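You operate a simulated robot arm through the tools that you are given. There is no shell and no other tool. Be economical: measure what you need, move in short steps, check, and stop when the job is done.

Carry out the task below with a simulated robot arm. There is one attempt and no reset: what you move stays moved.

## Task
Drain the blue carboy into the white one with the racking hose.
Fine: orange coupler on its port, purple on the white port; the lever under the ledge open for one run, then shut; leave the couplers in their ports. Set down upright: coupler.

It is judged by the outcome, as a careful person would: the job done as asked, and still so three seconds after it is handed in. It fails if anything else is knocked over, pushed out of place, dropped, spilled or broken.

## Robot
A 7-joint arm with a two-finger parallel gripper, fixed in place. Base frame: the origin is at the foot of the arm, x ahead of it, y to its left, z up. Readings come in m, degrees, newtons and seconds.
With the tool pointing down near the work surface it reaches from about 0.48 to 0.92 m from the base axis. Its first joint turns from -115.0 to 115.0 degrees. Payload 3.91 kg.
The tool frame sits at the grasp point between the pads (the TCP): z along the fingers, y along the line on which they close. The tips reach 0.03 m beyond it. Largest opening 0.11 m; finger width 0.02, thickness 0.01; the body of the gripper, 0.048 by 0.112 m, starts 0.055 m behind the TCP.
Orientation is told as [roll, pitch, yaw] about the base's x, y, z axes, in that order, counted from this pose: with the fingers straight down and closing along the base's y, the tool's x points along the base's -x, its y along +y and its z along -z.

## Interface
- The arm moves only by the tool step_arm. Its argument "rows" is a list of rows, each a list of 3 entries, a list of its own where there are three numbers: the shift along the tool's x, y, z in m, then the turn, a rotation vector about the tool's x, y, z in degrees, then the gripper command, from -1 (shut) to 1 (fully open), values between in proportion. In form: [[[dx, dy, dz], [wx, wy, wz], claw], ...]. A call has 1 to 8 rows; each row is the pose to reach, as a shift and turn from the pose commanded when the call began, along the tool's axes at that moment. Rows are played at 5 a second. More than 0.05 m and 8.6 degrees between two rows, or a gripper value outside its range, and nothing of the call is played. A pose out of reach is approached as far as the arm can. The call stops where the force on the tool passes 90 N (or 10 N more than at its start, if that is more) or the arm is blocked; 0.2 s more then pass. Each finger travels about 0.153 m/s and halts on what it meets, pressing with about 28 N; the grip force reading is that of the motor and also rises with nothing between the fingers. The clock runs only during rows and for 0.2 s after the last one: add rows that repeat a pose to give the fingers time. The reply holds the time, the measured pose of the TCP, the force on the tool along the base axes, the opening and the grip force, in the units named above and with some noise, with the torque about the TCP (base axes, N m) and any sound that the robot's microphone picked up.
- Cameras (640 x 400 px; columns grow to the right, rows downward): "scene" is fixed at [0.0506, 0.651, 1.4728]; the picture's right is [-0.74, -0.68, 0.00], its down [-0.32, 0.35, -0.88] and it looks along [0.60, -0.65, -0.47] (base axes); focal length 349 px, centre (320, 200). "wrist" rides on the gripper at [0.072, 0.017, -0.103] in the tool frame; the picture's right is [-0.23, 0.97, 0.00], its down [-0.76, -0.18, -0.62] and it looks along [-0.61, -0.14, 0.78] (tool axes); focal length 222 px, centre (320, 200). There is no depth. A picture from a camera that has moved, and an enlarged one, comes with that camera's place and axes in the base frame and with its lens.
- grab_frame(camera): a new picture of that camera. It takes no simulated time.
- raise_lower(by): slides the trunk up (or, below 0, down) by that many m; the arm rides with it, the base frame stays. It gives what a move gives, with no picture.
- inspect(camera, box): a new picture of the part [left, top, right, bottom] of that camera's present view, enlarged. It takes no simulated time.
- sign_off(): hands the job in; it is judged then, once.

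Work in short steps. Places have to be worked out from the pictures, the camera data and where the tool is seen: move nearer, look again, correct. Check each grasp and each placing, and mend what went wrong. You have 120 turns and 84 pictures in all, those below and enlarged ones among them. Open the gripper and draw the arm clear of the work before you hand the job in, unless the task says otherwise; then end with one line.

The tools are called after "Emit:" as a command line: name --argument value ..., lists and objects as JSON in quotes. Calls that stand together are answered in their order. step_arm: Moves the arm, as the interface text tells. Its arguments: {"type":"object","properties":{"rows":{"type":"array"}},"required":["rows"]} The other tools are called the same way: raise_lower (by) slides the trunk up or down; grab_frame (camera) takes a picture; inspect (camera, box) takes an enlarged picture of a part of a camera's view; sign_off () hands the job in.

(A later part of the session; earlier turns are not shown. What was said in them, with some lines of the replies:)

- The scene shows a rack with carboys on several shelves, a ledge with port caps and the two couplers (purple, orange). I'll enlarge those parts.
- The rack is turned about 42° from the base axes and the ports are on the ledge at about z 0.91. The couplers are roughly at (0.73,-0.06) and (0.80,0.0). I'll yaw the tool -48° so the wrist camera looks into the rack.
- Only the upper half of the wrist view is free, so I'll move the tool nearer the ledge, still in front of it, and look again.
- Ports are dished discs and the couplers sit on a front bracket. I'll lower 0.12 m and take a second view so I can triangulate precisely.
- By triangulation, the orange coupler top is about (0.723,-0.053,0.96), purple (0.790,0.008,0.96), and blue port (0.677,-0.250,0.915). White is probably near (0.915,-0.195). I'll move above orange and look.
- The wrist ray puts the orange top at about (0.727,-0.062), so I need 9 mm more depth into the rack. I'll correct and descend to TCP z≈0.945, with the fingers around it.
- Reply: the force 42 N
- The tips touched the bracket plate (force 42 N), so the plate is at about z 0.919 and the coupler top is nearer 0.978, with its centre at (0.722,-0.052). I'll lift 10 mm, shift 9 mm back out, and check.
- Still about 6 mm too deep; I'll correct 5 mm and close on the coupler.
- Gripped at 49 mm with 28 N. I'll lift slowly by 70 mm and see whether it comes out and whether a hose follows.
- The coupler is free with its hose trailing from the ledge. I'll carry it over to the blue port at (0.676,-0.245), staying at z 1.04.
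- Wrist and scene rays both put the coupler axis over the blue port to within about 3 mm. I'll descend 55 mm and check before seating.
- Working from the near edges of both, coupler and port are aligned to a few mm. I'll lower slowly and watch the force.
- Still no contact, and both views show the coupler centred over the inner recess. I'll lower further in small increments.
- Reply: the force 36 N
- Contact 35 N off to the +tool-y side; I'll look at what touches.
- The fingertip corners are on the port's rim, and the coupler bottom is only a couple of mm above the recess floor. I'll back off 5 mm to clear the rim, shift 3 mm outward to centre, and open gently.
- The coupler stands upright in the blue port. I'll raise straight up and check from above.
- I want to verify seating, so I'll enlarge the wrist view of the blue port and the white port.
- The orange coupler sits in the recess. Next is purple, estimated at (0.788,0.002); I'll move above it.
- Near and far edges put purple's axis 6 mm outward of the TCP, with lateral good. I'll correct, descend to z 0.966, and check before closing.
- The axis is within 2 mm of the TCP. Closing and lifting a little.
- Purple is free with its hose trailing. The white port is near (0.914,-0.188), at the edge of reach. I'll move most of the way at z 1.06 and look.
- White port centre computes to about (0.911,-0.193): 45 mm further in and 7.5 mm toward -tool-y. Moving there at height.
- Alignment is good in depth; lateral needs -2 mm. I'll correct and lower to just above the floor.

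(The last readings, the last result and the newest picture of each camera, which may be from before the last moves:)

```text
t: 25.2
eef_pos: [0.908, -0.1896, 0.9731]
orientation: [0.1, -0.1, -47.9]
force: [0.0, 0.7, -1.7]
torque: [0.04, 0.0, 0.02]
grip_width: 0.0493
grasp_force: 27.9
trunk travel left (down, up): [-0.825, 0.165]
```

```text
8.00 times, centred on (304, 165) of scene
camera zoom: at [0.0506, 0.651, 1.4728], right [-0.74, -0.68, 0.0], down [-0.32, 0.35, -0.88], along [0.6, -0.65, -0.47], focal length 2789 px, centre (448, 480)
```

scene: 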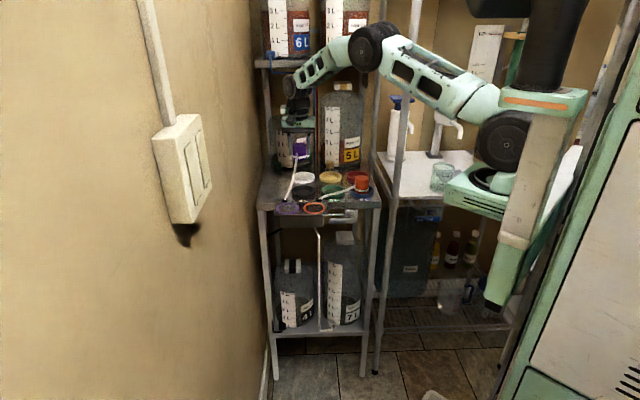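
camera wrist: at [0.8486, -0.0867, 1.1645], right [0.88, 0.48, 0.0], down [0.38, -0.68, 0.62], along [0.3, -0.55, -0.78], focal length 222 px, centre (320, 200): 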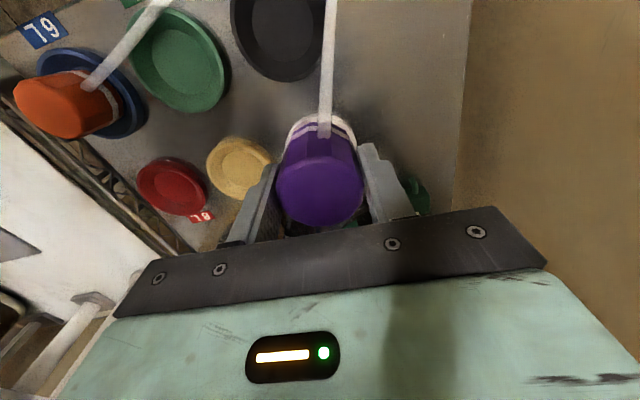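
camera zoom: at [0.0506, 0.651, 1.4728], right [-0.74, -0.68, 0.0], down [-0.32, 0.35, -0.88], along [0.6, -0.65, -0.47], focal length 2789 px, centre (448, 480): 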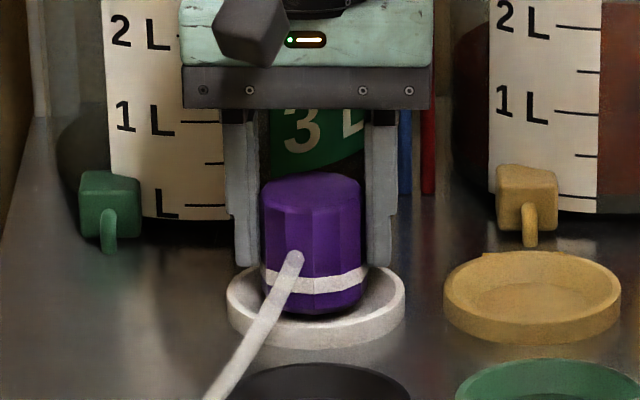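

Small correction (1.5 mm in each axis) and lower to contact.

Emit:
step_arm --rows '[[[0.0015, -0.0015, 0.003], [0, 0, 0], -1], [[0.0015, -0.0015, 0.006], [0, 0, 0], -1], [[0.0015, -0.0015, 0.009], [0, 0, 0], -1], [[0.0015, -0.0015, 0.009], [0, 0, 0], -1]]'

```text
t: 26.2
eef_pos: [0.9056, -0.1899, 0.9663]
orientation: [0.0, 0.0, -48.1]
force: [-3.0, 1.3, 15.5]
torque: [-0.05, 0.36, -0.02]
grip_width: 0.0491
grasp_force: 28.2
trunk travel left (down, up): [-0.825, 0.165]
```

Contact with 15 N at the expected height: seated. I'll ease off 1 mm, then open.

Emit:
step_arm --rows '[[[0, 0, -0.002], [0, 0, 0], -1], [[0, 0, -0.002], [0, 0, 0], -0.1], [[0, 0, -0.002], [0, 0, 0], 0.1], [[0, 0, -0.002], [0, 0, 0], 0.4], [[0, 0, -0.002], [0, 0, 0], 0.4], [[0, 0, -0.03], [0, 0, 0], 0.4], [[0, 0, -0.07], [0, 0, 0], 0.4], [[0.02, 0, -0.1], [0, 0, 0], 0.4]]'

Emit:
inspect --camera "wrist" --box '[200, 50, 440, 200]'

Emit:
inspect --camera "scene" --box '[264, 140, 344, 190]'

```text
t: 28.0
eef_pos: [0.8915, -0.1761, 1.0638]
orientation: [0.0, -0.1, -48.0]
force: [0.9, -0.2, -0.9]
torque: [-0.02, 0.02, 0.02]
grip_width: 0.0772
grasp_force: 0.1
trunk travel left (down, up): [-0.825, 0.165]
```

```text
2.67 times, centred on (320, 125) of wrist
camera zoom: at [0.8562, -0.1104, 1.1662], right [0.88, 0.48, 0.0], down [0.38, -0.69, 0.62], along [0.3, -0.55, -0.78], focal length 592 px, centre (320, 400)
```

zoom: 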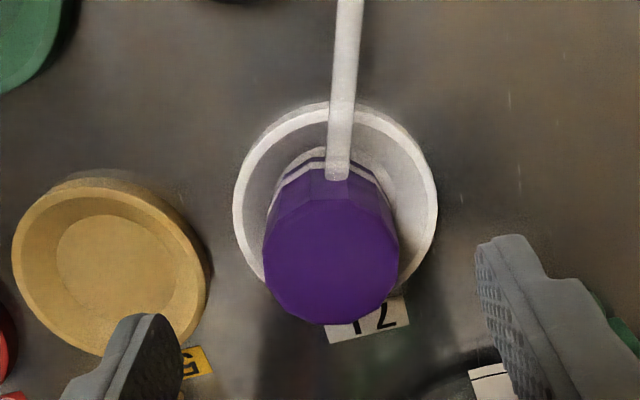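

```text
8.00 times, centred on (304, 165) of scene
camera zoom: at [0.0506, 0.651, 1.4728], right [-0.74, -0.68, 0.0], down [-0.32, 0.35, -0.88], along [0.6, -0.65, -0.47], focal length 2789 px, centre (448, 480)
```

zoom: 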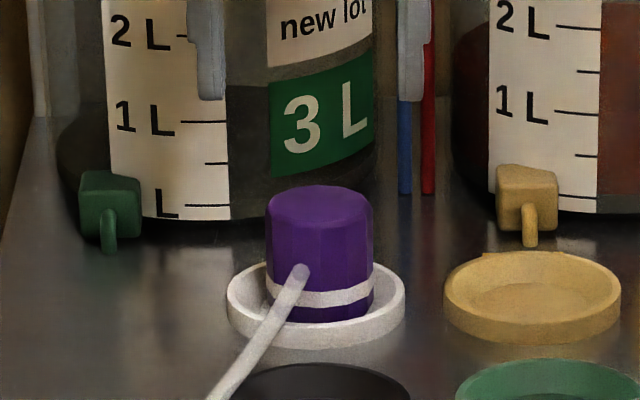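

Purple is seated in the white (7 L) port. Next is the lever; I'll withdraw outward while raising and inspect it.

Emit:
step_arm --rows '[[[0.04, 0.0, -0.02], [0, 0, 0], 0.4], [[0.08, 0, -0.04], [0, 0, 0], 0.4], [[0.12, -0.04, -0.04], [0, 0, 0], 0.4], [[0.16, -0.08, -0.04], [0, 0, 0], 0.4], [[0.2, -0.11, -0.04], [0, 0, 0], 0.4], [[0.24, -0.11, -0.04], [0, 0, 0], 0.4], [[0.28, -0.11, -0.04], [0, 0, 0], 0.4], [[0.28, -0.11, -0.04], [0, 0, 0], 0.4]]'

Emit:
inspect --camera "wrist" --box '[200, 50, 440, 200]'

Emit:
inspect --camera "scene" --box '[310, 190, 390, 240]'

```text
refused: row 3 steps farther than a row can; nothing moved
```

```text
2.67 times, centred on (320, 125) of wrist
camera zoom: at [0.8562, -0.1104, 1.1662], right [0.88, 0.48, 0.0], down [0.38, -0.69, 0.62], along [0.3, -0.55, -0.78], focal length 592 px, centre (320, 400)
```

zoom: 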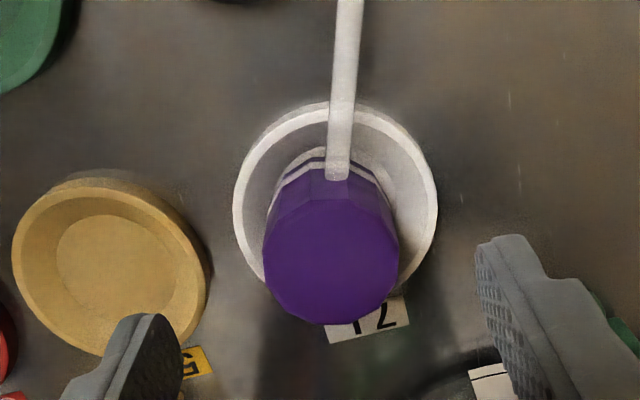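

```text
8.00 times, centred on (350, 215) of scene
camera zoom: at [0.0506, 0.651, 1.4728], right [-0.74, -0.68, 0.0], down [-0.32, 0.35, -0.88], along [0.6, -0.65, -0.47], focal length 2789 px, centre (80, 80)
```

zoom: 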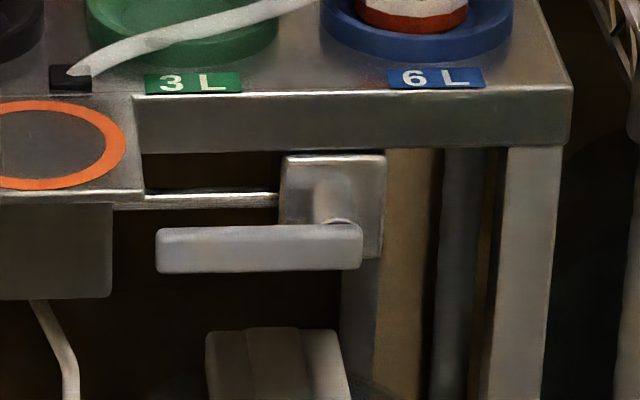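

The handle is a door-style lever pivoted on a plate below the ledge, pointing left. I'll retreat in front of the rack in smaller steps to view it with the wrist camera.

Emit:
step_arm --rows '[[[0.04, -0.01, 0], [0, 0, 0], 0.4], [[0.08, -0.025, 0], [0, 0, 0], 0.4], [[0.12, -0.045, 0], [0, 0, 0], 0.4], [[0.16, -0.065, 0], [0, 0, 0], 0.4], [[0.2, -0.085, 0], [0, 0, 0], 0.4], [[0.24, -0.105, 0], [0, 0, 0], 0.4], [[0.28, -0.125, 0], [0, 0, 0], 0.4], [[0.31, -0.125, 0.03], [0, 0, 0], 0.0]]'

Emit:
grab_frame --camera "wrist"

```text
t: 29.8
eef_pos: [0.5917, -0.0284, 1.0335]
orientation: [0.0, 0.0, -48.1]
force: [-0.4, -0.7, 0.0]
torque: [0.0, -0.03, 0.0]
grip_width: 0.0548
grasp_force: 0.0
trunk travel left (down, up): [-0.825, 0.165]
```

```text
34 pictures are left
camera wrist: at [0.5562, 0.0368, 1.1367], right [0.88, 0.48, 0.0], down [0.38, -0.69, 0.62], along [0.3, -0.55, -0.78], focal length 222 px, centre (320, 200)
```

wrist: 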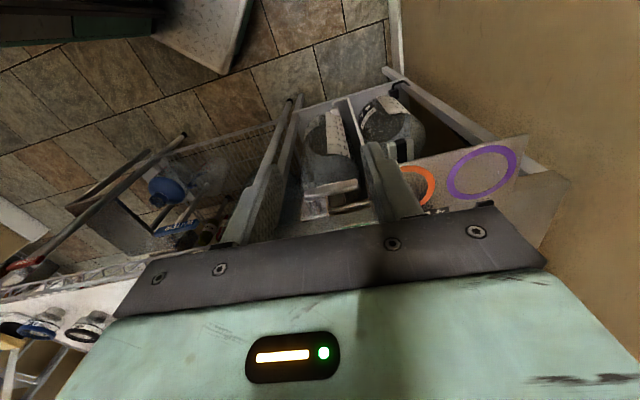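

Emit:
inspect --camera "wrist" --box '[260, 140, 420, 240]'

```text
4.00 times, centred on (340, 190) of wrist
camera zoom: at [0.5562, 0.0368, 1.1367], right [0.88, 0.48, 0.0], down [0.38, -0.69, 0.62], along [0.3, -0.55, -0.78], focal length 888 px, centre (240, 240)
```

zoom: 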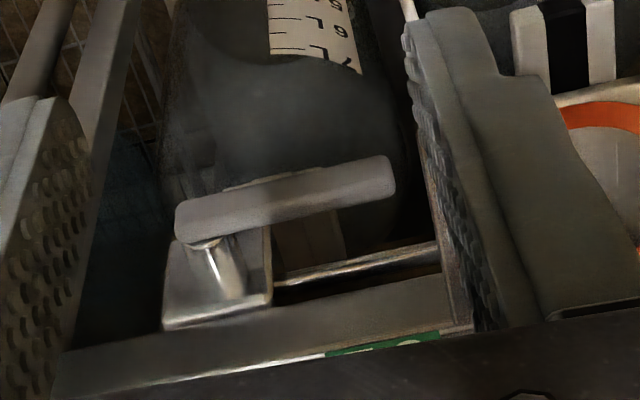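

The handle is centred at about u 0.412, v 0.541, z 0.866 in rack coordinates, with its pivot at the right end. I'll turn the tool so the fingers point horizontally into the rack with the pads above and below the handle. I'll start that turn here in free space.

Emit:
step_arm --rows '[[[0, 0, 0], [4.62, -4.62, -4.62], 0], [[0, 0, 0], [9.24, -9.24, -9.24], 0], [[0, 0, 0], [13.86, -13.86, -13.86], 0], [[0, 0, 0], [18.48, -18.48, -18.48], 0], [[0, 0, 0], [23.1, -23.1, -23.1], 0], [[0, 0, 0], [27.72, -27.72, -27.72], 0], [[0, 0, 0], [32.34, -32.34, -32.34], 0], [[0, 0, 0], [36.95, -36.95, -36.95], 0]]'

```text
t: 31.6
eef_pos: [0.5922, -0.0293, 1.0345]
orientation: [-48.6, -19.4, 0.5]
force: [0.4, 0.2, -0.7]
torque: [-0.01, -0.03, -0.02]
grip_width: 0.055
grasp_force: 0.0
trunk travel left (down, up): [-0.825, 0.165]
```

Tracking well; finishing the turn.

Emit:
step_arm --rows '[[[0, 0, 0], [4.62, -4.62, -4.62], 0], [[0, 0, 0], [9.24, -9.24, -9.24], 0], [[0, 0, 0], [13.86, -13.86, -13.86], 0], [[0, 0, 0], [18.48, -18.48, -18.48], 0], [[0, 0, 0], [23.1, -23.1, -23.1], 0], [[0, 0, 0], [27.72, -27.72, -27.72], 0], [[0, 0, 0], [32.33, -32.33, -32.33], 0], [[0, 0, 0], [32.33, -32.33, -32.33], 0]]'

Emit:
grab_frame --camera "scene"

Emit:
grab_frame --camera "wrist"

```text
t: 33.4
eef_pos: [0.5953, -0.0399, 1.0347]
orientation: [-89.2, -0.4, 39.6]
force: [0.5, -0.3, -0.4]
torque: [-0.01, 0.02, -0.01]
grip_width: 0.0548
grasp_force: 0.2
trunk travel left (down, up): [-0.825, 0.165]
```

```text
32 pictures are left
```

scene: 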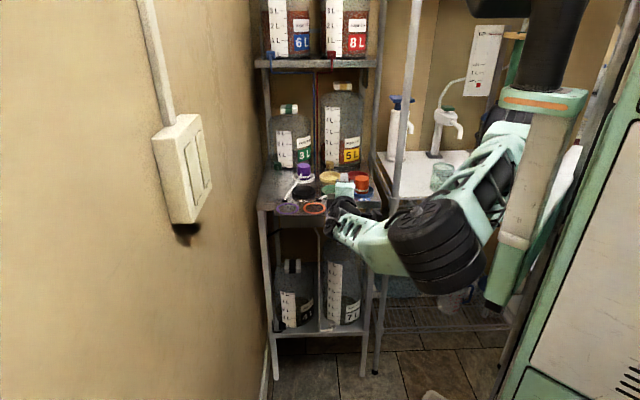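

```text
31 pictures are left
camera wrist: at [0.4731, -0.007, 1.0185], right [0.17, 0.16, -0.97], down [0.19, 0.96, 0.19], along [0.97, -0.22, 0.14], focal length 222 px, centre (320, 200)
```

wrist: 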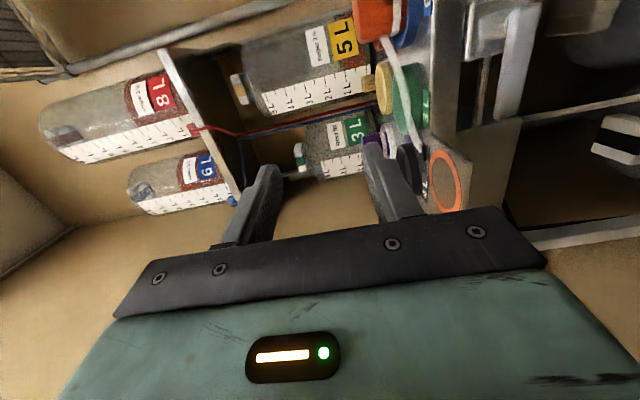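

The horizontal pose works. I'll lower the trunk 0.168 m so the fingers come to handle height, still in front of the bracket.

Emit:
raise_lower --by -0.168

Emit:
grab_frame --camera "wrist"

Emit:
inspect --camera "scene" --box '[280, 180, 400, 255]'

```text
t: 35.3
eef_pos: [0.5951, -0.0433, 0.8674]
orientation: [-89.5, -0.4, 39.5]
force: [-0.3, 0.0, -0.1]
torque: [-0.04, -0.01, 0.01]
grip_width: 0.0553
grasp_force: 0.2
trunk travel left (down, up): [-0.657, 0.333]
```

```text
30 pictures are left
camera wrist: at [0.4733, -0.0079, 0.8499], right [0.17, 0.16, -0.97], down [0.19, 0.96, 0.19], along [0.97, -0.22, 0.14], focal length 222 px, centre (320, 200)
```

wrist: 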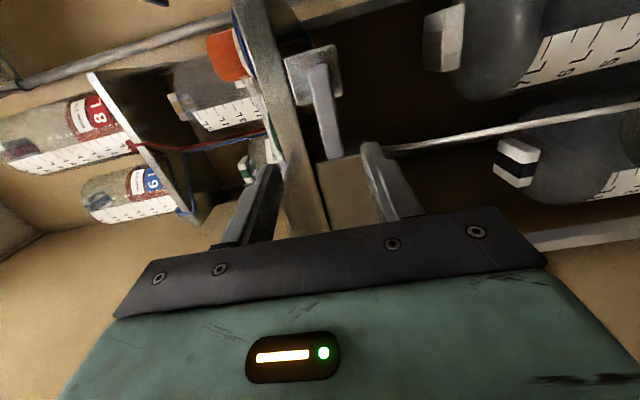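

```text
5.33 times, centred on (340, 218) of scene
camera zoom: at [0.0506, 0.651, 1.4728], right [-0.74, -0.68, 0.0], down [-0.32, 0.35, -0.88], along [0.6, -0.65, -0.47], focal length 1859 px, centre (213, 107)
```

zoom: 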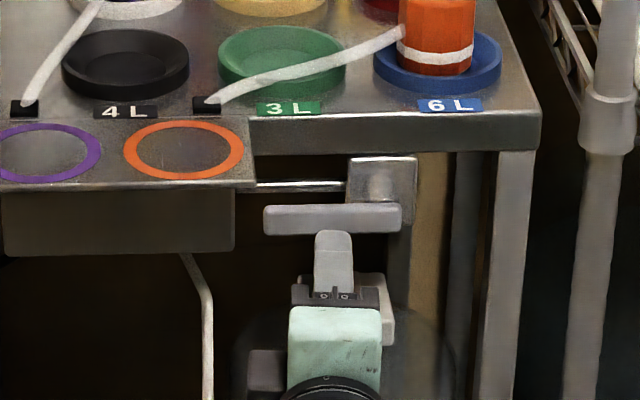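

The handle sits squarely between the finger heights. I'll advance 112 mm so the tips straddle it near its outer half.

Emit:
step_arm --rows '[[[0, 0.003, 0.035], [0, 0, 0], 0.0], [[-0.002, 0.004, 0.07], [0, 0, 0], 0.0], [[-0.0045, 0.004, 0.095], [0, 0, 0], 0.0], [[-0.0045, 0.004, 0.112], [0, 0, 0], 0.0], [[-0.0045, 0.004, 0.112], [0, 0, 0], 0.0]]'

Emit:
grab_frame --camera "wrist"

Emit:
inspect --camera "scene" --box '[280, 180, 400, 255]'

```text
t: 36.5
eef_pos: [0.67, -0.1093, 0.8615]
orientation: [-90.1, -0.1, 42.0]
force: [0.9, -0.1, 0.0]
torque: [-0.03, 0.02, 0.02]
grip_width: 0.055
grasp_force: 0.1
trunk travel left (down, up): [-0.657, 0.333]
```

```text
28 pictures are left
camera wrist: at [0.547, -0.0807, 0.8443], right [0.17, 0.15, -0.97], down [0.15, 0.97, 0.18], along [0.97, -0.17, 0.14], focal length 222 px, centre (320, 200)
```

wrist: 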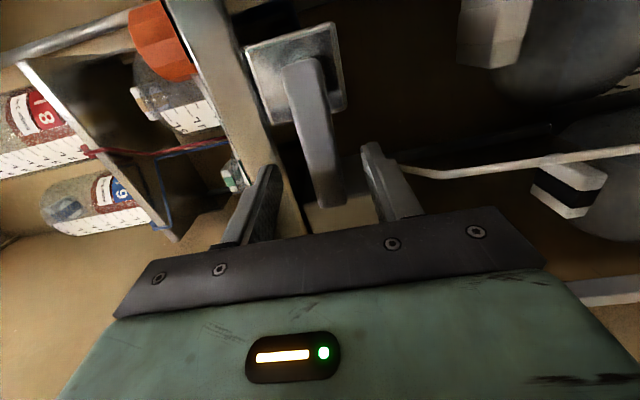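

```text
5.33 times, centred on (340, 218) of scene
camera zoom: at [0.0506, 0.651, 1.4728], right [-0.74, -0.68, 0.0], down [-0.32, 0.35, -0.88], along [0.6, -0.65, -0.47], focal length 1859 px, centre (213, 107)
```

zoom: 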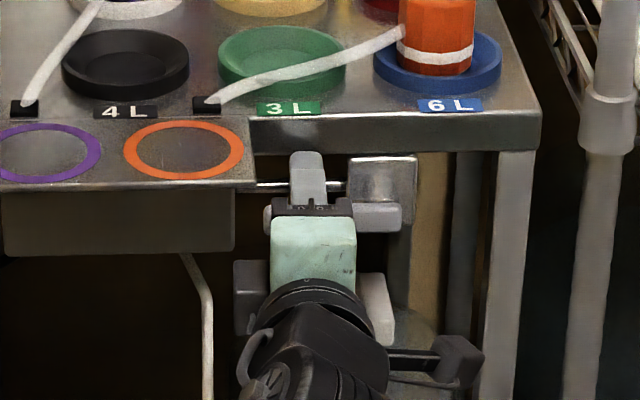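

The fingers straddle the handle (handle z≈0.857). I'll narrow the opening to about 33 mm and swing the first 24° downward around the pivot, watching the force.

Emit:
step_arm --rows '[[[0, 0.004, 0], [0, 0, 0], -0.2], [[0, 0.004, 0], [0, 0, 0], -0.4], [[0, 0.004, 0], [0, 0, 0], -0.4], [[0.0005, 0.0108, 0], [0, 0, -8], -0.4], [[0.0019, 0.0175, 0], [0, 0, -16], -0.4], [[0.0042, 0.0239, 0], [0, 0, -24], -0.4], [[0.0042, 0.0239, 0], [0, 0, -24], -0.4]]'

Emit:
grab_frame --camera "wrist"

```text
t: 38.1
eef_pos: [0.6678, -0.1125, 0.8389]
orientation: [-89.9, 24.2, 42.0]
force: [-0.1, -0.3, 0.7]
torque: [-0.01, 0.0, 0.03]
grip_width: 0.0335
grasp_force: 0.4
trunk travel left (down, up): [-0.657, 0.333]
```

```text
26 pictures are left
camera wrist: at [0.5434, -0.0841, 0.8518], right [-0.14, -0.13, -0.98], down [0.15, 0.98, -0.15], along [0.98, -0.17, -0.12], focal length 222 px, centre (320, 200)
```

wrist: 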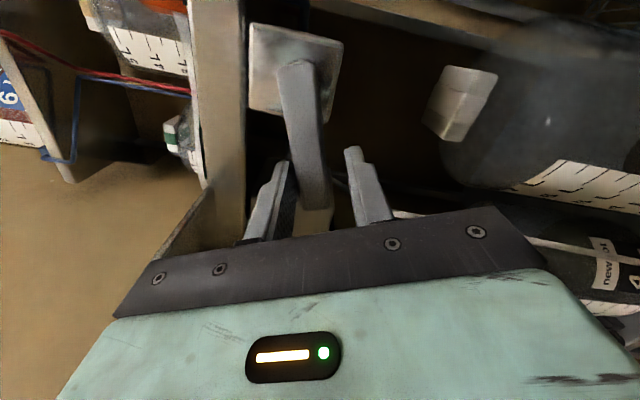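

The handle follows with almost no force. I'll continue the swing by another 64° around the pivot.

Emit:
step_arm --rows '[[[0.0005, 0.0068, 0], [0, 0, -8], -0.4], [[0.0019, 0.0135, 0], [0, 0, -16], -0.4], [[0.0042, 0.0199, 0], [0, 0, -24], -0.4], [[0.0074, 0.026, 0], [0, 0, -32], -0.4], [[0.0115, 0.0315, 0], [0, 0, -40], -0.4], [[0.0162, 0.0364, 0], [0, 0, -48], -0.4], [[0.0216, 0.0406, 0], [0, 0, -56], -0.4], [[0.0275, 0.044, 0], [0, 0, -64], -0.4]]'

Emit:
grab_frame --camera "wrist"

Emit:
grab_frame --camera "scene"

```text
t: 39.9
eef_pos: [0.6376, -0.1386, 0.8112]
orientation: [-99.1, 87.9, 33.1]
force: [21.9, 12.2, 19.2]
torque: [0.09, -0.75, 0.46]
grip_width: 0.0453
grasp_force: 12.2
trunk travel left (down, up): [-0.657, 0.333]
```

```text
25 pictures are left
camera wrist: at [0.5532, -0.0734, 0.8823], right [-0.71, -0.65, -0.26], down [-0.26, 0.6, -0.76], along [0.65, -0.47, -0.6], focal length 222 px, centre (320, 200)
```

wrist: 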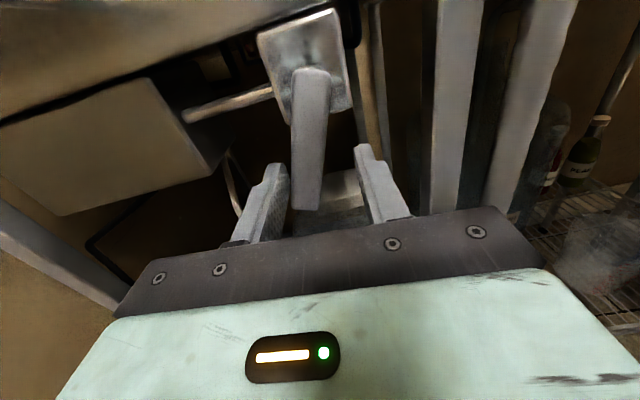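

```text
24 pictures are left
```

scene: 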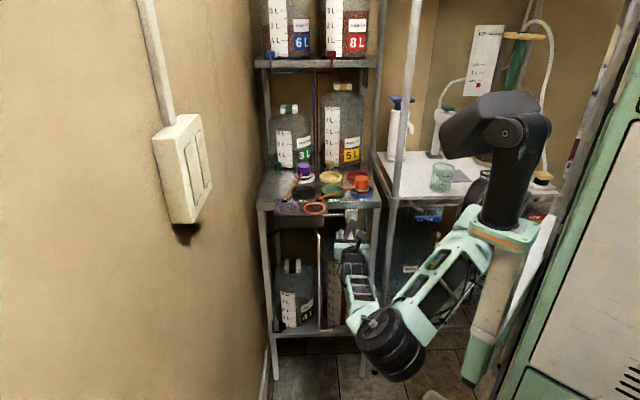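

The handle hangs down and the hose looks tinted, so liquid is flowing. I'll relieve the load by backing off a few degrees and watch the levels.

Emit:
step_arm --rows '[[[0.0003, -0.005, 0], [0, 0, 6], -0.4], [[0.0003, -0.005, 0], [0, 0, 6], -0.4]]'

Emit:
inspect --camera "scene" --box '[240, 0, 400, 100]'

Emit:
inspect --camera "scene" --box '[250, 150, 410, 250]'

```text
t: 40.5
eef_pos: [0.6398, -0.1371, 0.8085]
orientation: [-89.8, 81.9, 42.2]
force: [11.2, 10.1, 8.7]
torque: [-0.09, -0.45, 0.29]
grip_width: 0.0407
grasp_force: 7.5
trunk travel left (down, up): [-0.657, 0.333]
```

```text
4.00 times, centred on (320, 50) of scene
camera zoom: at [0.0506, 0.651, 1.4728], right [-0.74, -0.68, 0.0], down [-0.32, 0.35, -0.88], along [0.6, -0.65, -0.47], focal length 1394 px, centre (320, 800)
```

zoom: 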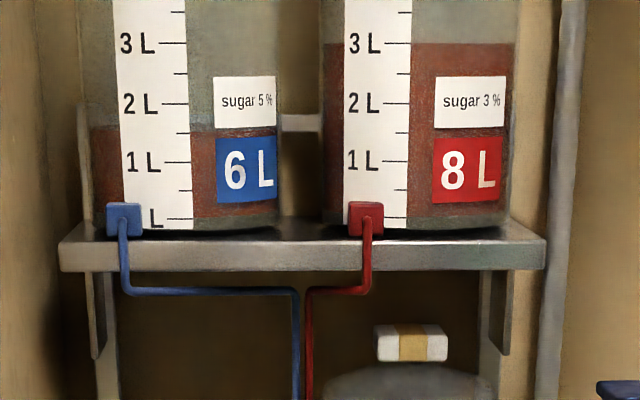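

```text
4.00 times, centred on (330, 200) of scene
camera zoom: at [0.0506, 0.651, 1.4728], right [-0.74, -0.68, 0.0], down [-0.32, 0.35, -0.88], along [0.6, -0.65, -0.47], focal length 1394 px, centre (280, 200)
```

zoom: 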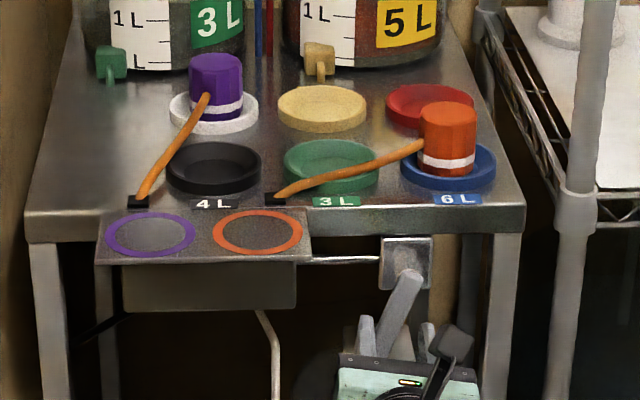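

Flow works: blue dropped from 3 L to about 1.6 L and the hose is amber. I'll ease off slightly more and wait.

Emit:
step_arm --rows '[[[0.0002, -0.0034, 0], [0, 0, 4], -0.4], [[0.0002, -0.0034, 0], [0, 0, 4], -0.4], [[0.0002, -0.0034, 0], [0, 0, 4], -0.4], [[0.0002, -0.0034, 0], [0, 0, 4], -0.4], [[0.0002, -0.0034, 0], [0, 0, 4], -0.4], [[0.0002, -0.0034, 0], [0, 0, 4], -0.4]]'

Emit:
inspect --camera "scene" --box '[250, 0, 410, 100]'

```text
t: 41.9
eef_pos: [0.641, -0.135, 0.8108]
orientation: [-90.1, 78.1, 41.8]
force: [1.0, 0.8, 0.3]
torque: [0.04, 0.01, -0.02]
grip_width: 0.0331
grasp_force: 0.6
trunk travel left (down, up): [-0.657, 0.333]
```

```text
4.00 times, centred on (330, 50) of scene
camera zoom: at [0.0506, 0.651, 1.4728], right [-0.74, -0.68, 0.0], down [-0.32, 0.35, -0.88], along [0.6, -0.65, -0.47], focal length 1394 px, centre (280, 800)
```

zoom: 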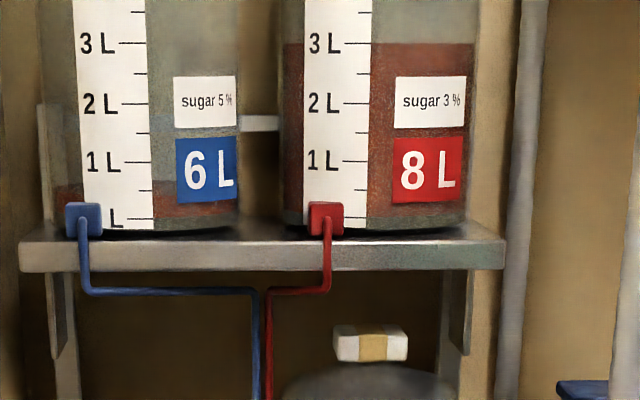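

About 0.6 L remain, falling about 0.7 L/s. I'll wait another second or so.

Emit:
step_arm --rows '[[[0, 0, 0], [0, 0, 0], -0.4], [[0, 0, 0], [0, 0, 0], -0.4], [[0, 0, 0], [0, 0, 0], -0.4], [[0, 0, 0], [0, 0, 0], -0.4]]'

Emit:
inspect --camera "scene" --box '[250, 0, 410, 100]'

Emit:
inspect --camera "scene" --box '[250, 150, 410, 250]'

```text
t: 42.9
eef_pos: [0.6416, -0.1349, 0.8104]
orientation: [-90.2, 78.1, 41.9]
force: [0.6, 0.1, -1.1]
torque: [0.0, -0.01, -0.01]
grip_width: 0.0329
grasp_force: 0.0
trunk travel left (down, up): [-0.657, 0.333]
```

```text
4.00 times, centred on (330, 50) of scene
camera zoom: at [0.0506, 0.651, 1.4728], right [-0.74, -0.68, 0.0], down [-0.32, 0.35, -0.88], along [0.6, -0.65, -0.47], focal length 1394 px, centre (280, 800)
```

zoom: 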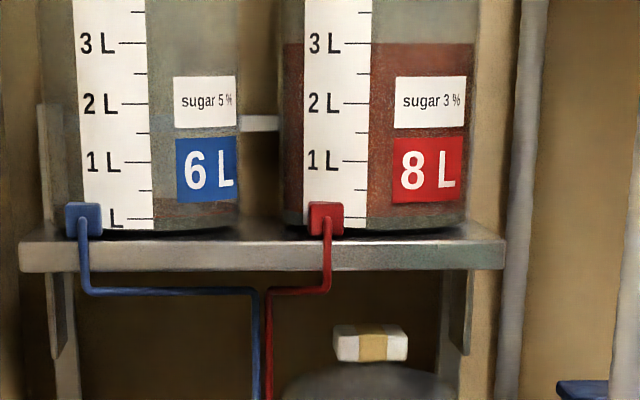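

```text
4.00 times, centred on (330, 200) of scene
camera zoom: at [0.0506, 0.651, 1.4728], right [-0.74, -0.68, 0.0], down [-0.32, 0.35, -0.88], along [0.6, -0.65, -0.47], focal length 1394 px, centre (280, 200)
```

zoom: 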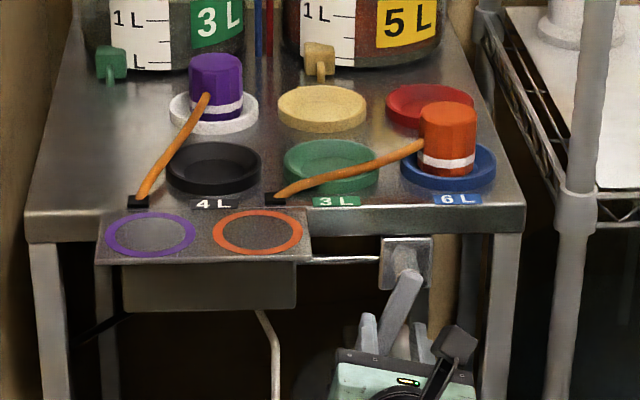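

Nearly empty but the hose is still amber; I'll wait a bit more and recheck it.

Emit:
step_arm --rows '[[[0, 0, 0], [0, 0, 0], -0.4], [[0, 0, 0], [0, 0, 0], -0.4], [[0, 0, 0], [0, 0, 0], -0.4], [[0, 0, 0], [0, 0, 0], -0.4], [[0, 0, 0], [0, 0, 0], -0.4]]'

Emit:
grab_frame --camera "scene"

Emit:
inspect --camera "scene" --box '[250, 20, 330, 70]'

```text
t: 44.1
eef_pos: [0.6409, -0.1339, 0.8101]
orientation: [-90.1, 78.1, 41.9]
force: [-0.4, -0.3, 0.6]
torque: [-0.04, -0.02, 0.02]
grip_width: 0.033
grasp_force: 0.1
trunk travel left (down, up): [-0.657, 0.333]
```

```text
18 pictures are left
```

scene: 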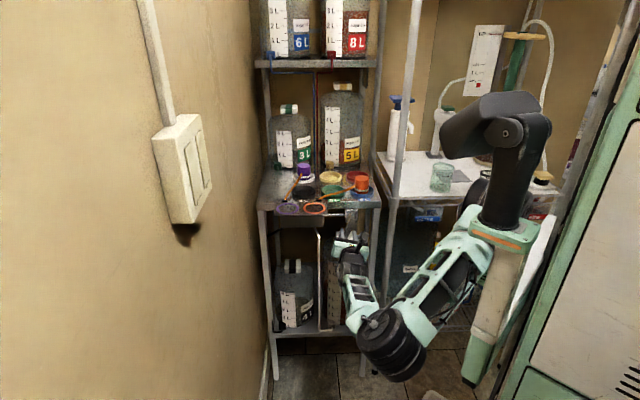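

```text
8.00 times, centred on (290, 45) of scene
camera zoom: at [0.0506, 0.651, 1.4728], right [-0.74, -0.68, 0.0], down [-0.32, 0.35, -0.88], along [0.6, -0.65, -0.47], focal length 2789 px, centre (560, 1440)
```

zoom: 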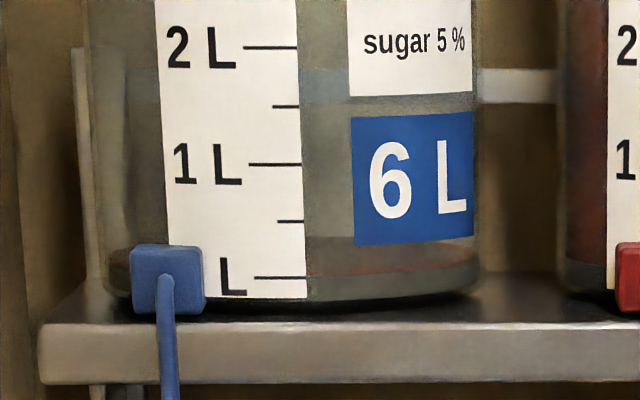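

The level is at about the zero mark. I'll wait one more second and compare to see whether it's still falling.

Emit:
step_arm --rows '[[[0, 0, 0], [0, 0, 0], -0.4], [[0, 0, 0], [0, 0, 0], -0.4], [[0, 0, 0], [0, 0, 0], -0.4], [[0, 0, 0], [0, 0, 0], -0.4], [[0, 0, 0], [0, 0, 0], -0.4]]'

Emit:
inspect --camera "scene" --box '[250, 20, 330, 70]'

Emit:
grab_frame --camera "wrist"

```text
t: 45.3
eef_pos: [0.6417, -0.135, 0.8095]
orientation: [-90.1, 78.1, 41.9]
force: [0.2, 0.3, -1.2]
torque: [0.0, 0.0, 0.0]
grip_width: 0.0328
grasp_force: 0.1
trunk travel left (down, up): [-0.657, 0.333]
```

```text
8.00 times, centred on (290, 45) of scene
camera zoom: at [0.0506, 0.651, 1.4728], right [-0.74, -0.68, 0.0], down [-0.32, 0.35, -0.88], along [0.6, -0.65, -0.47], focal length 2789 px, centre (560, 1440)
```

zoom: 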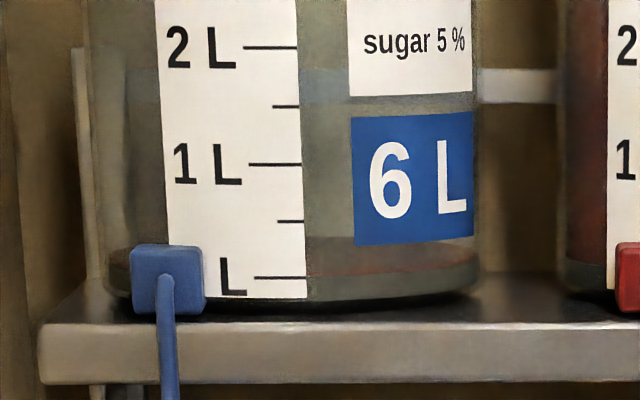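

```text
15 pictures are left
camera wrist: at [0.5486, -0.0786, 0.8771], right [-0.67, -0.61, -0.42], down [-0.17, 0.69, -0.71], along [0.72, -0.4, -0.56], focal length 222 px, centre (320, 200)
```

wrist: 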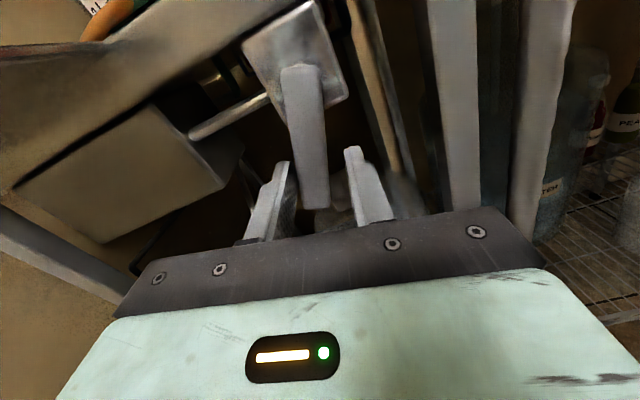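

The level is steady, so blue is drained. I'm swinging the lever back up around the pivot.

Emit:
step_arm --rows '[[[0.0005, -0.0068, 0], [0, 0, 8], -0.4], [[0.0019, -0.0135, 0], [0, 0, 16], -0.4], [[0.0042, -0.0199, 0], [0, 0, 24], -0.4], [[0.0074, -0.026, 0], [0, 0, 32], -0.4], [[0.0115, -0.0315, 0], [0, 0, 40], -0.4], [[0.0162, -0.0364, 0], [0, 0, 48], -0.4], [[0.0216, -0.0406, 0], [0, 0, 56], -0.4], [[0.0275, -0.044, 0], [0, 0, 64], -0.4]]'

Emit:
step_arm --rows '[[[0.0005, -0.0068, 0], [0, 0, 8], -0.4], [[0.0015, -0.0119, 0], [0, 0, 14], -0.4], [[0.0015, -0.0119, 0], [0, 0, 14], -0.4]]'

Emit:
inspect --camera "scene" --box '[250, 150, 410, 250]'

```text
t: 47.1
eef_pos: [0.6687, -0.1087, 0.8469]
orientation: [-89.9, 13.9, 42.0]
force: [-0.7, -0.5, -0.9]
torque: [0.01, 0.01, 0.02]
grip_width: 0.0335
grasp_force: 0.6
trunk travel left (down, up): [-0.657, 0.333]
```

```text
t: 47.9
eef_pos: [0.6698, -0.1095, 0.8596]
orientation: [-90.0, -0.2, 42.0]
force: [1.2, 0.0, -0.4]
torque: [-0.04, 0.03, 0.03]
grip_width: 0.033
grasp_force: 0.1
trunk travel left (down, up): [-0.657, 0.333]
```

```text
4.00 times, centred on (330, 200) of scene
camera zoom: at [0.0506, 0.651, 1.4728], right [-0.74, -0.68, 0.0], down [-0.32, 0.35, -0.88], along [0.6, -0.65, -0.47], focal length 1394 px, centre (280, 200)
```

zoom: 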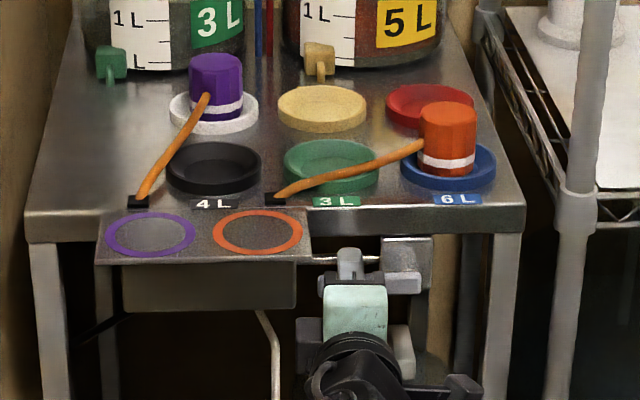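

The handle is back nearly horizontal but lags by the slack. I'll continue up in small steps until the stop is felt.

Emit:
step_arm --rows '[[[0.0001, -0.0034, 0], [0, 0, 4], -0.4], [[0.0005, -0.0068, 0], [0, 0, 8], -0.4], [[0.001, -0.0102, 0], [0, 0, 12], -0.4], [[0.001, -0.0102, 0], [0, 0, 12], -0.4]]'

Emit:
grab_frame --camera "wrist"

```text
t: 48.9
eef_pos: [0.6688, -0.1106, 0.867]
orientation: [-89.9, -11.9, 42.0]
force: [-8.1, -1.0, -22.4]
torque: [-0.02, 0.56, 0.05]
grip_width: 0.0432
grasp_force: 10.2
trunk travel left (down, up): [-0.657, 0.333]
```

```text
13 pictures are left
camera wrist: at [0.5495, -0.0786, 0.8354], right [0.31, 0.28, -0.91], down [0.11, 0.94, 0.33], along [0.94, -0.2, 0.26], focal length 222 px, centre (320, 200)
```

wrist: 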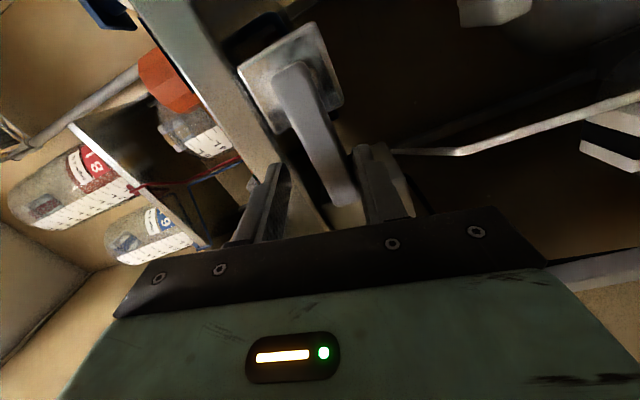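

The stop is felt (-22 N) with the handle parallel to its plate: shut. I'll open the fingers, recentre, and withdraw straight out.

Emit:
step_arm --rows '[[[0.0003, 0.004, 0], [0, 0, -4], -0.1], [[0.0005, 0.008, 0], [0, 0, -10], 0.1], [[0.0005, 0.01, 0], [0, 0, -12], 0.1], [[0.0005, 0.01, -0.03], [0, 0, -12], 0.1], [[0.0005, 0.01, -0.07], [0, 0, -12], 0.1], [[0.0005, 0.01, -0.11], [0, 0, -12], 0.1], [[0.0005, 0.01, -0.11], [0, 0, -12], 0.1]]'

Emit:
inspect --camera "scene" --box '[250, 150, 410, 250]'

```text
t: 50.7
eef_pos: [0.607, -0.0829, 0.8633]
orientation: [-93.4, 1.3, 35.8]
force: [-0.3, 0.3, 0.1]
torque: [0.01, -0.02, 0.03]
grip_width: 0.0606
grasp_force: 0.1
trunk travel left (down, up): [-0.657, 0.333]
stopped in row 7: the arm was blocked; the commanded pose is now the measured one
```

```text
4.00 times, centred on (330, 200) of scene
camera zoom: at [0.0506, 0.651, 1.4728], right [-0.74, -0.68, 0.0], down [-0.32, 0.35, -0.88], along [0.6, -0.65, -0.47], focal length 1394 px, centre (280, 200)
```

zoom: 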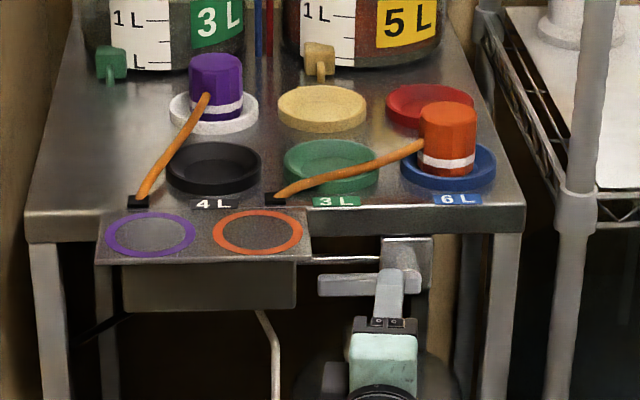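

The retreat was limited by the arm's fold, not by contact; the tips are about 3 cm clear of the handle. I'll raise the trunk straight up to get clear of the rack.

Emit:
raise_lower --by 0.25

Emit:
grab_frame --camera "scene"

Emit:
inspect --camera "scene" --box '[240, 215, 400, 345]'

```text
t: 53.3
eef_pos: [0.6075, -0.0819, 1.112]
orientation: [-93.4, 1.4, 35.7]
force: [0.6, -0.7, 0.0]
torque: [0.0, 0.01, 0.01]
grip_width: 0.0606
grasp_force: 0.1
trunk travel left (down, up): [-0.907, 0.083]
```

```text
11 pictures are left
```

scene: 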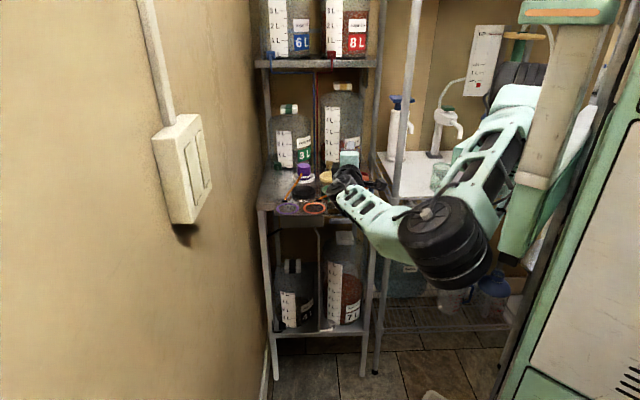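

```text
3.08 times, centred on (320, 280) of scene
camera zoom: at [0.0506, 0.651, 1.4728], right [-0.74, -0.68, 0.0], down [-0.32, 0.35, -0.88], along [0.6, -0.65, -0.47], focal length 1073 px, centre (320, -46)
```

zoom: 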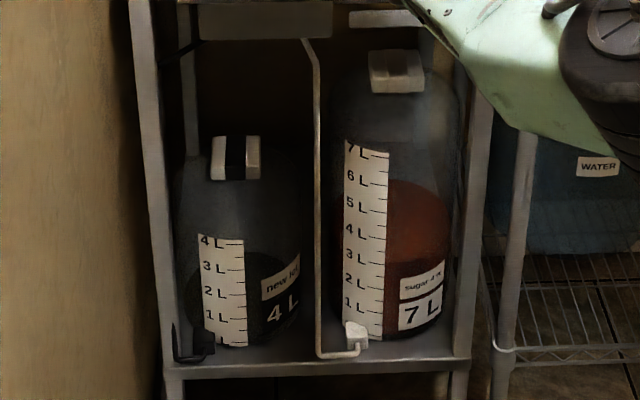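

The white carboy now holds about 3 L more. One last look at lever and couplers.

Emit:
inspect --camera "scene" --box '[260, 155, 388, 235]'

```text
5.00 times, centred on (324, 195) of scene
camera zoom: at [0.0506, 0.651, 1.4728], right [-0.74, -0.68, 0.0], down [-0.32, 0.35, -0.88], along [0.6, -0.65, -0.47], focal length 1743 px, centre (300, 225)
```

zoom: 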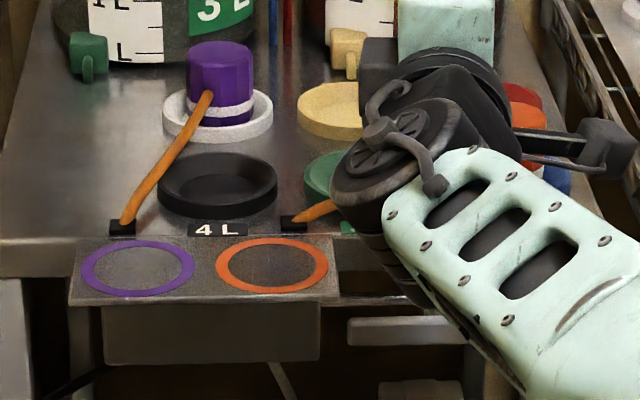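

The lever is horizontal (shut) and both couplers are in their ports. I'll lift the hand a little farther from the work.

Emit:
step_arm --rows '[[[0, -0.03, 0], [0, 0, 0], 0.3], [[0, -0.06, 0], [0, 0, 0], 0.3], [[0, -0.09, 0], [0, 0, 0], 0.3], [[0, -0.09, 0], [0, 0, 0], 0.3]]'

Emit:
inspect --camera "scene" --box '[250, 130, 410, 240]'

```text
t: 54.3
eef_pos: [0.6053, -0.0804, 1.2012]
orientation: [-93.3, 1.5, 35.4]
force: [0.1, 0.6, -0.2]
torque: [0.01, -0.01, -0.02]
grip_width: 0.0714
grasp_force: 0.2
trunk travel left (down, up): [-0.907, 0.083]
```

```text
3.64 times, centred on (330, 185) of scene
camera zoom: at [0.0506, 0.651, 1.4728], right [-0.74, -0.68, 0.0], down [-0.32, 0.35, -0.88], along [0.6, -0.65, -0.47], focal length 1268 px, centre (284, 254)
```

zoom: 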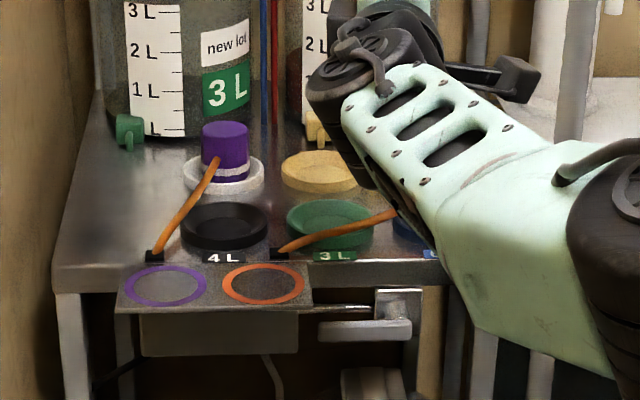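

The arm is clear, the lever is shut, and the couplers are in place. Handing in.

Emit:
sign_off

```text
The job is handed in.
```

The blue carboy is drained to its zero mark into the white one, the lever is shut, and the couplers are upright in their ports (orange in blue, purple in white).
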